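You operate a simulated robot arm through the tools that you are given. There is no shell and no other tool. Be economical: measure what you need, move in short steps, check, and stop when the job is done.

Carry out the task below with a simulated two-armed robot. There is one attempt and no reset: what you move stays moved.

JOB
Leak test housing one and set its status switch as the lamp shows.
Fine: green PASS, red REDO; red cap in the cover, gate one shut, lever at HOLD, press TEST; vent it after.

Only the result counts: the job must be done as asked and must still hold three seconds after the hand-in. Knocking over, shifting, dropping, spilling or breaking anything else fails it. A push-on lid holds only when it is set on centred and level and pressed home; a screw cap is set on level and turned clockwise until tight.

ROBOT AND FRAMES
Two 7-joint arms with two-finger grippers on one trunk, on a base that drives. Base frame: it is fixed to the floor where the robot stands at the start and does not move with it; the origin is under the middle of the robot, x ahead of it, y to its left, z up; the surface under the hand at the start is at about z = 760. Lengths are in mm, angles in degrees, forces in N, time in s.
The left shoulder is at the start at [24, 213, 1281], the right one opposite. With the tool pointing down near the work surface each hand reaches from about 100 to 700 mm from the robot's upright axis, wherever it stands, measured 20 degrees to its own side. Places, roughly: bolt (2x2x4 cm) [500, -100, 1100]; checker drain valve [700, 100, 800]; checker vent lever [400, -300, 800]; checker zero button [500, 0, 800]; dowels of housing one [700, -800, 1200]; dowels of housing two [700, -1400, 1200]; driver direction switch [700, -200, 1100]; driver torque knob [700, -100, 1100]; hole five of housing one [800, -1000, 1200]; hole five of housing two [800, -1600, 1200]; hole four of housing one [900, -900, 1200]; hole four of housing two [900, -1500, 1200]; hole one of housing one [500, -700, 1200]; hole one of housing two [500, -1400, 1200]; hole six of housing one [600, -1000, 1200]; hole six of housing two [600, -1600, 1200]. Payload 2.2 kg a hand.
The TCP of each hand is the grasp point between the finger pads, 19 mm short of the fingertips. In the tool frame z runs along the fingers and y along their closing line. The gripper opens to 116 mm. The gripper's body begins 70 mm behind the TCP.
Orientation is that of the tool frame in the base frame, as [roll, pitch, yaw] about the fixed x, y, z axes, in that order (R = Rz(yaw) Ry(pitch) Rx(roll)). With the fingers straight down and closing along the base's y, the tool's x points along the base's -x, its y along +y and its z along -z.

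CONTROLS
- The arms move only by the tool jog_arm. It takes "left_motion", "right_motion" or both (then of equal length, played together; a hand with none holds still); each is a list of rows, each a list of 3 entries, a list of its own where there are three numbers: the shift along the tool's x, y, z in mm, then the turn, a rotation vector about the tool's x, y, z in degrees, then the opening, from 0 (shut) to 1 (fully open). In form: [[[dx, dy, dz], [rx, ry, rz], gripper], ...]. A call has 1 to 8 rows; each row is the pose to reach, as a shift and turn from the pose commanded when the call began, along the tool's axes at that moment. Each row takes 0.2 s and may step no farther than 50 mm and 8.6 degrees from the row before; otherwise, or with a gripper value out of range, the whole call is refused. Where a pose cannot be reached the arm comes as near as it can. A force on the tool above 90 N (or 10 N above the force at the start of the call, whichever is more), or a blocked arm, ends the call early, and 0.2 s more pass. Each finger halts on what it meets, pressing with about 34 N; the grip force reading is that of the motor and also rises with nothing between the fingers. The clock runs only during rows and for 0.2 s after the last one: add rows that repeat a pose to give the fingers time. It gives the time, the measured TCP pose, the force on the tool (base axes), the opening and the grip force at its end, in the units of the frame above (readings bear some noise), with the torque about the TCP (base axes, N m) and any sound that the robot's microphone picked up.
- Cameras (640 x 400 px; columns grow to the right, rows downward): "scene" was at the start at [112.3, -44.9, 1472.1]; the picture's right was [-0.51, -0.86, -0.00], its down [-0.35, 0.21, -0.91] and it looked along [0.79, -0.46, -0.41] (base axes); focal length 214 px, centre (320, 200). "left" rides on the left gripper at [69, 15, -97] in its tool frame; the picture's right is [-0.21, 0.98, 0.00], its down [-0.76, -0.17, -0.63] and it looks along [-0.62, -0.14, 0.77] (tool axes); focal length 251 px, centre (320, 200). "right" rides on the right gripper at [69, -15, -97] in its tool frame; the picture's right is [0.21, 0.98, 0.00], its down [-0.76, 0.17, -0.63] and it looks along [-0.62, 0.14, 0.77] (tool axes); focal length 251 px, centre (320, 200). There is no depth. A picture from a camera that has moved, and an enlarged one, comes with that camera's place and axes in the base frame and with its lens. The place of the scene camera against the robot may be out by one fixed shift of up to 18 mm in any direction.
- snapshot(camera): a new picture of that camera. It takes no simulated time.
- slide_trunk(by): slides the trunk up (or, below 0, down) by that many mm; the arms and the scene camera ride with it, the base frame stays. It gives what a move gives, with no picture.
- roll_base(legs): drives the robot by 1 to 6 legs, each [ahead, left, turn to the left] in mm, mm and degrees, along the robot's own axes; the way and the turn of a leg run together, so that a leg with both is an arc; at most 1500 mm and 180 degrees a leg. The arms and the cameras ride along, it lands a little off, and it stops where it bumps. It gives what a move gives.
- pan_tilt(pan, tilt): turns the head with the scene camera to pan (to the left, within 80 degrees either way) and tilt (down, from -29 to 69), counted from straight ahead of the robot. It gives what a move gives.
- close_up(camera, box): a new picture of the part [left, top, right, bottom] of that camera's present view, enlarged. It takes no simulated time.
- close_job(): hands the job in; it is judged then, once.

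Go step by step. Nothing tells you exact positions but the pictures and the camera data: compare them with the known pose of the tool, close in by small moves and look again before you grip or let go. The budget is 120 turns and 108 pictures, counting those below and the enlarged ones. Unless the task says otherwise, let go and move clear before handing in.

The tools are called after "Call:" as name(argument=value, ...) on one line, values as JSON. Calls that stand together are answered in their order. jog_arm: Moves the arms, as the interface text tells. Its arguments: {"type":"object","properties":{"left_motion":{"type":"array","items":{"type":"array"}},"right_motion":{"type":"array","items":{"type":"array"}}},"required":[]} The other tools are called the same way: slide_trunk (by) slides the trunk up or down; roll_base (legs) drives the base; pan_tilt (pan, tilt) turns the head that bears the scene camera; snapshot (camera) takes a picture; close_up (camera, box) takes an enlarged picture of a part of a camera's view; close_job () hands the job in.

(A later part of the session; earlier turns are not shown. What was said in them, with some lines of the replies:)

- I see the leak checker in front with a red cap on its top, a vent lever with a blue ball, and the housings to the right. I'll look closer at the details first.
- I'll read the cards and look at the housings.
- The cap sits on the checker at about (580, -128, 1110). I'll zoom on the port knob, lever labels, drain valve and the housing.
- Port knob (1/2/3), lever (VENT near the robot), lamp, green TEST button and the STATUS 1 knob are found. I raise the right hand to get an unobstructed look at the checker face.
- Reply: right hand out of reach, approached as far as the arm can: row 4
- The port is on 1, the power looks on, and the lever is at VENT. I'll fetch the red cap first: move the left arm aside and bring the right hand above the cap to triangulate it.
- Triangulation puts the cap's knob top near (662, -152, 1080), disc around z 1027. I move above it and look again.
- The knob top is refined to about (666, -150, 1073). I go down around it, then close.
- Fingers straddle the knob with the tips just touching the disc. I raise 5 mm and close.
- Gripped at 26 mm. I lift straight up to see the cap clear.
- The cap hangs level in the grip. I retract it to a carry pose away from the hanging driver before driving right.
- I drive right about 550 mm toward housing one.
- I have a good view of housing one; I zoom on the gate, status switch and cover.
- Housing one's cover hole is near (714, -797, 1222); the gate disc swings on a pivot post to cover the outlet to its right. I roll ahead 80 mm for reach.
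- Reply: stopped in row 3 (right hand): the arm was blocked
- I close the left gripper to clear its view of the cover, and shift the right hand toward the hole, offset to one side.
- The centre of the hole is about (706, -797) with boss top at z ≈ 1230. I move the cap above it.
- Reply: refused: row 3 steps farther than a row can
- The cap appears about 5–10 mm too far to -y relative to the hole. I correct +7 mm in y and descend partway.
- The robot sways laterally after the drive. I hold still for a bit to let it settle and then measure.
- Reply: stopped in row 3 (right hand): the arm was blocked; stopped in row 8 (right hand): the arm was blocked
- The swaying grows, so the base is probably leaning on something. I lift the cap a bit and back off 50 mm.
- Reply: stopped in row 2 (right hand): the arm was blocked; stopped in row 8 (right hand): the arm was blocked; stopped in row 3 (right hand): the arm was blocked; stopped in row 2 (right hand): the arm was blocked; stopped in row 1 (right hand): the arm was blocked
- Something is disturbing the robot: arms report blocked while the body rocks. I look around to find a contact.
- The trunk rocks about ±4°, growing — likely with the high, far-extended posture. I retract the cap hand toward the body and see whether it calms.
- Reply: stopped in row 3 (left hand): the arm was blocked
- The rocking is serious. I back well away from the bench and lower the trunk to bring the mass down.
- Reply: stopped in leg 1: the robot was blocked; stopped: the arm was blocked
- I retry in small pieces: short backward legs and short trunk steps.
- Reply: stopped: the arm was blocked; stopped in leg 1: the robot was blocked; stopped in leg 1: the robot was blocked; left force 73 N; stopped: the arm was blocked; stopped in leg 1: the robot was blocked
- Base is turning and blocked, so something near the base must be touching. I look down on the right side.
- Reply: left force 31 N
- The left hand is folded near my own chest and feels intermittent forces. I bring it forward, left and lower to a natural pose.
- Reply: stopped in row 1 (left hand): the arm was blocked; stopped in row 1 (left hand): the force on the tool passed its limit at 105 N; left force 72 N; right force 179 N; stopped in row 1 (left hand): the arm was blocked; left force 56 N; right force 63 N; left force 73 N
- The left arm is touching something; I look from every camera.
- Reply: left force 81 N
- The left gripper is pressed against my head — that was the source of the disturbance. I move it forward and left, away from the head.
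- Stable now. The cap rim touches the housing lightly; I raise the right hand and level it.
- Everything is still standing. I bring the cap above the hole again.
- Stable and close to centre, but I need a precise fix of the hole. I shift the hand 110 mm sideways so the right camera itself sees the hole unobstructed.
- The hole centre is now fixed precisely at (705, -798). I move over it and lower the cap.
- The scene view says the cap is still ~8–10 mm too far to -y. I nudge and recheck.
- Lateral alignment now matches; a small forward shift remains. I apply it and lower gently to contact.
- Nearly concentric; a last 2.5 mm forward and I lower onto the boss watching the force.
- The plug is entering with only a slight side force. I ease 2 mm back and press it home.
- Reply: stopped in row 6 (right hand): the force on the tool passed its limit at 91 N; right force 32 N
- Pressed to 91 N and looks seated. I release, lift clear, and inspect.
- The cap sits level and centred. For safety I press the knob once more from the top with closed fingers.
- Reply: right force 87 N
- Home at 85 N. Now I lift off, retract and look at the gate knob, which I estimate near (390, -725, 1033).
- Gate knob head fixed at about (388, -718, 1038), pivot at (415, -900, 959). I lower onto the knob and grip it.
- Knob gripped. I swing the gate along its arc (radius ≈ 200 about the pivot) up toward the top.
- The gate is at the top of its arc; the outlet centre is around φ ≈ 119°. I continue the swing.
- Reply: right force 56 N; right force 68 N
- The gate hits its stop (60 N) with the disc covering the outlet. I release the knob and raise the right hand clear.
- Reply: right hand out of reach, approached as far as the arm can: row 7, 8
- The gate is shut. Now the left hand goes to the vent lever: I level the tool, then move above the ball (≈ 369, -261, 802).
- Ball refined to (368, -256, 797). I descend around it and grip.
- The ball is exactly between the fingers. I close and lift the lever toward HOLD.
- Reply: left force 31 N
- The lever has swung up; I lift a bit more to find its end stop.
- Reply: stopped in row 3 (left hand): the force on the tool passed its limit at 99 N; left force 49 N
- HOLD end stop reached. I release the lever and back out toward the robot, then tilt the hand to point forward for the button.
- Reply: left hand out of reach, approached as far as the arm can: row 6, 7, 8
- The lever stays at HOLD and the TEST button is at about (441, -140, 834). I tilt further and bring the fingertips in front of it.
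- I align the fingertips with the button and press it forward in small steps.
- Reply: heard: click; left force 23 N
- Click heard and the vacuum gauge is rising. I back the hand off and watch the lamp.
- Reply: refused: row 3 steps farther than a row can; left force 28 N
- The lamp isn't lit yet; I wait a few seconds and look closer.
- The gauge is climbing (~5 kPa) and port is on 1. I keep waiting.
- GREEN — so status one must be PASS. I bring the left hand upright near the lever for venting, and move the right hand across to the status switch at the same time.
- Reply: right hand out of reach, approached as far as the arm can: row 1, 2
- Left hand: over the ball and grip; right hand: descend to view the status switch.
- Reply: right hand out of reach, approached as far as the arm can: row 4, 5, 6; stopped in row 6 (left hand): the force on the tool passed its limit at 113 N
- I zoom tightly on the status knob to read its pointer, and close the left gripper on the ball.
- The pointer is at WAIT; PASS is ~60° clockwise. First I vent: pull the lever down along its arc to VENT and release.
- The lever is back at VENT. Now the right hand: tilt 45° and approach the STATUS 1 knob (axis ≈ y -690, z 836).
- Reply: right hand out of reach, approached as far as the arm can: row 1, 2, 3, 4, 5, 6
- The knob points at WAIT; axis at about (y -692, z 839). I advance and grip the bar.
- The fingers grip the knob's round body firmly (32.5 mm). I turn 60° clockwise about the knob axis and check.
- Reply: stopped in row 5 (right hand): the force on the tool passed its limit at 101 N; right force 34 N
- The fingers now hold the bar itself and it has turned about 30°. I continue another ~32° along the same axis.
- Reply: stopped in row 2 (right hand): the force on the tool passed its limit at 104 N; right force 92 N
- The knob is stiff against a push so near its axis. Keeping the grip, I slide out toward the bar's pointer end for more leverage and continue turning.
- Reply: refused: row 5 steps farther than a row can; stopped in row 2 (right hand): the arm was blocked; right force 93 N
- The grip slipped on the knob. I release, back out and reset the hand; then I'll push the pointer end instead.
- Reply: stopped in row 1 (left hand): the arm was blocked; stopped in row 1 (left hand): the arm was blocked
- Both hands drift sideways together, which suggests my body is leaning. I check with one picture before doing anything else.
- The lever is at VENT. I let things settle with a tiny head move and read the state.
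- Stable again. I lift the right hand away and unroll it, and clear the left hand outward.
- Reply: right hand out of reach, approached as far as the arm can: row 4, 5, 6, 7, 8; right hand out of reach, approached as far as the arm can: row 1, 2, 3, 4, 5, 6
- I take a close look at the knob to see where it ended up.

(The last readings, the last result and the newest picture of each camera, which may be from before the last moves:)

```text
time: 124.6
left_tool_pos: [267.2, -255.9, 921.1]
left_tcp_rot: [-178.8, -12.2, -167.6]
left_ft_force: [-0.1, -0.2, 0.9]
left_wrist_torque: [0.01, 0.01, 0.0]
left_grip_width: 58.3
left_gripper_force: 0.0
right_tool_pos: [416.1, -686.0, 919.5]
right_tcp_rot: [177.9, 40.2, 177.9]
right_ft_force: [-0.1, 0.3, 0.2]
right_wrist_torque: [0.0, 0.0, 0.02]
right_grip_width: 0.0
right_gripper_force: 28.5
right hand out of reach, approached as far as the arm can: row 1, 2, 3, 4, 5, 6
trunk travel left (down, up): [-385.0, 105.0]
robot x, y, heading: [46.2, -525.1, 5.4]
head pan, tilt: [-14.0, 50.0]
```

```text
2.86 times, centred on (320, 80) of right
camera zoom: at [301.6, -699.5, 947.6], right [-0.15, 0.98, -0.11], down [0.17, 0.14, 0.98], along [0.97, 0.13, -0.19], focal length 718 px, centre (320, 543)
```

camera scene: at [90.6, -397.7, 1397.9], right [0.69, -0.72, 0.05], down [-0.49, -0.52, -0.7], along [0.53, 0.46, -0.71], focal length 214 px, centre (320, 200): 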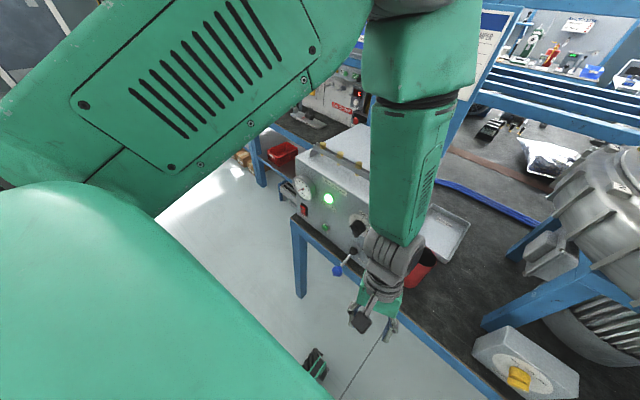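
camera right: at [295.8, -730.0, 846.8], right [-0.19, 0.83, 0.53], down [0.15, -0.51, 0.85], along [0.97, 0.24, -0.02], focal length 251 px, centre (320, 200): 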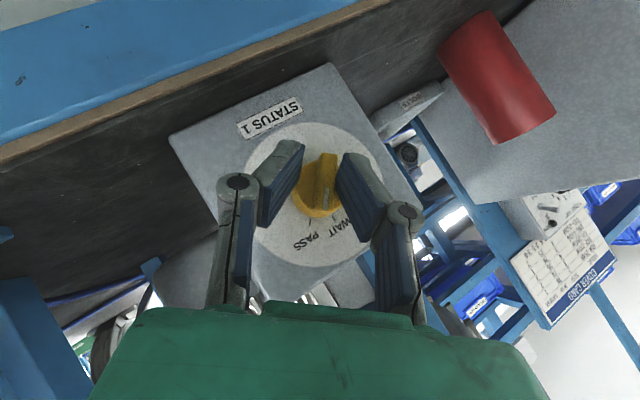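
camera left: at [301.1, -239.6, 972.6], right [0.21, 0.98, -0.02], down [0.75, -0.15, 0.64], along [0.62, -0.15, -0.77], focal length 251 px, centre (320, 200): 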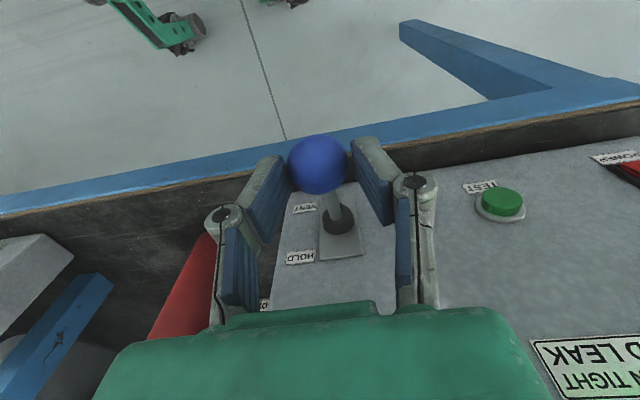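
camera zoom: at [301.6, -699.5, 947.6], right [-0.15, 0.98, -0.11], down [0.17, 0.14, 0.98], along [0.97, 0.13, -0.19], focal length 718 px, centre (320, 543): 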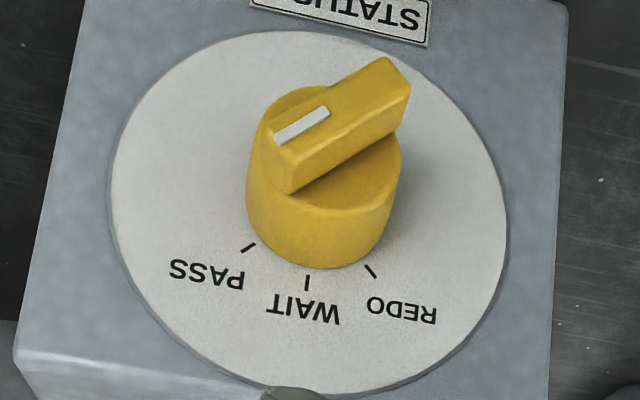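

The stripe now points exactly at the PASS mark. I raise both hands clear and make a final check of lever, gate and cap.

Call:
jog_arm(left_motion=[[[0, 0, -25], [0, 0, 0], 0.5], [[0, 0, -50], [0, 0, 0], 0.5], [[0, 0, -80], [0, 0, 0], 0.5], [[0, 0, -80], [0, 0, 0], 0.5]], right_motion=[[[-10, 0, -20], [0, 0, 0], 0], [[-20, 0, -45], [0, 0, 0], 0], [[-20, 0, -75], [0, 0, 0], 0], [[-20, 0, -75], [0, 0, 0], 0]])

Call:
pan_tilt(pan=-8, tilt=42)

Call:
snapshot(camera="scene")

```text
time: 125.6
left_tool_pos: [285.9, -247.2, 998.8]
left_tcp_rot: [-178.7, -12.2, -167.4]
left_ft_force: [0.3, 0.0, 0.1]
left_wrist_torque: [0.01, 0.05, 0.0]
left_grip_width: 58.2
left_gripper_force: 0.2
right_tool_pos: [426.3, -654.7, 960.4]
right_tcp_rot: [178.1, 40.2, 177.9]
right_ft_force: [-1.1, 0.9, 0.1]
right_wrist_torque: [-0.01, -0.03, 0.01]
right_grip_width: 0.0
right_gripper_force: 28.7
right hand out of reach, approached as far as the arm can: row 1, 2, 3, 4
trunk travel left (down, up): [-385.0, 105.0]
robot x, y, heading: [43.9, -521.8, 5.5]
head pan, tilt: [-14.0, 50.0]
```

```text
time: 126.3
left_tool_pos: [285.7, -248.2, 999.7]
left_tcp_rot: [-178.6, -12.2, -167.5]
left_ft_force: [0.9, -0.3, 0.4]
left_wrist_torque: [-0.04, -0.01, 0.01]
left_grip_width: 58.3
left_gripper_force: 0.0
right_tool_pos: [426.8, -655.4, 960.0]
right_tcp_rot: [178.0, 40.3, 177.9]
right_ft_force: [0.9, -1.3, 0.1]
right_wrist_torque: [0.01, 0.0, 0.0]
right_grip_width: 0.2
right_gripper_force: 28.3
trunk travel left (down, up): [-385.0, 105.0]
robot x, y, heading: [42.5, -524.1, 5.7]
head pan, tilt: [-8.0, 42.0]
```

```text
1 pictures are left
camera scene: at [160.8, -517.9, 1403.9], right [-0.05, -1.0, 0.0], down [-0.67, 0.03, -0.74], along [0.74, -0.03, -0.67], focal length 214 px, centre (320, 200)
```

scene: 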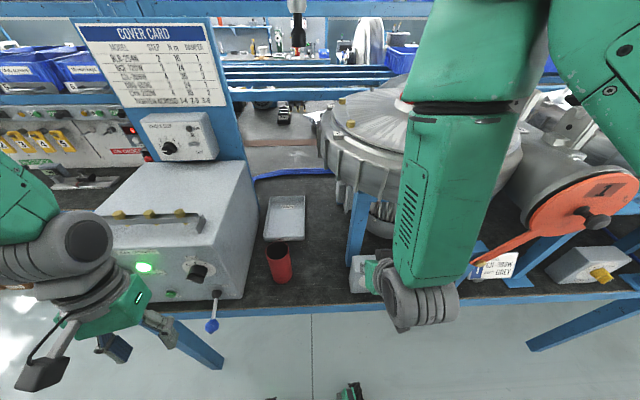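

The gate is shut, and the lever is down. One last picture checks the lever and gauge from the left camera.

Call:
close_up(camera="left", box=[200, 20, 640, 300])

```text
1.43 times, centred on (420, 160) of left
camera zoom: at [233.8, -240.5, 1108.8], right [-0.01, 1.0, -0.07], down [0.89, 0.04, 0.46], along [0.46, -0.05, -0.88], focal length 359 px, centre (177, 257)
```

zoom: 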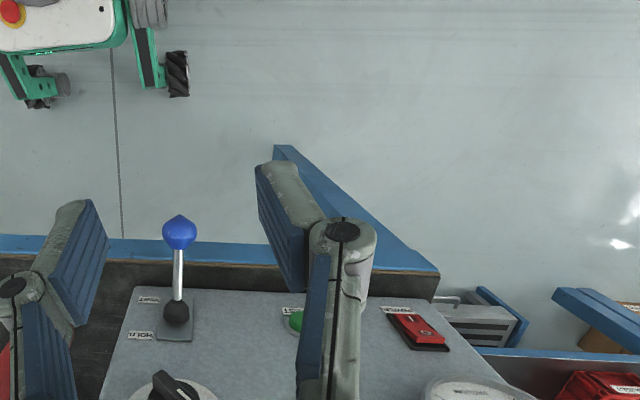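

The job is finished: the red cap is pressed home in the cover, gate one is shut, and the test lit the lamp green, so STATUS 1 is set to PASS and the lever is back at VENT.

Call:
close_job()

```text
The job is handed in.
```

I leak tested housing one. The lamp showed green, so its status switch is at PASS.

- **Setup:** the red cap is pressed home in the cover, gate one is shut against its stop, and the port knob was already on 1.
- **Test:** I put the lever at HOLD and pressed TEST. The gauge rose to about 5 kPa, then the lamp lit green.
- **Vent:** the lever is back down at its starting VENT position. I couldn't see the gauge afterwards to confirm the vacuum had gone, and the lamp was still green.
- **Mishaps:** my left hand pressed against my own head and made me rock. During that the cap knocked against housing one. Later, while turning the status knob, I was pushed sideways again. I saw nothing knocked over or moved in the pictures after that.
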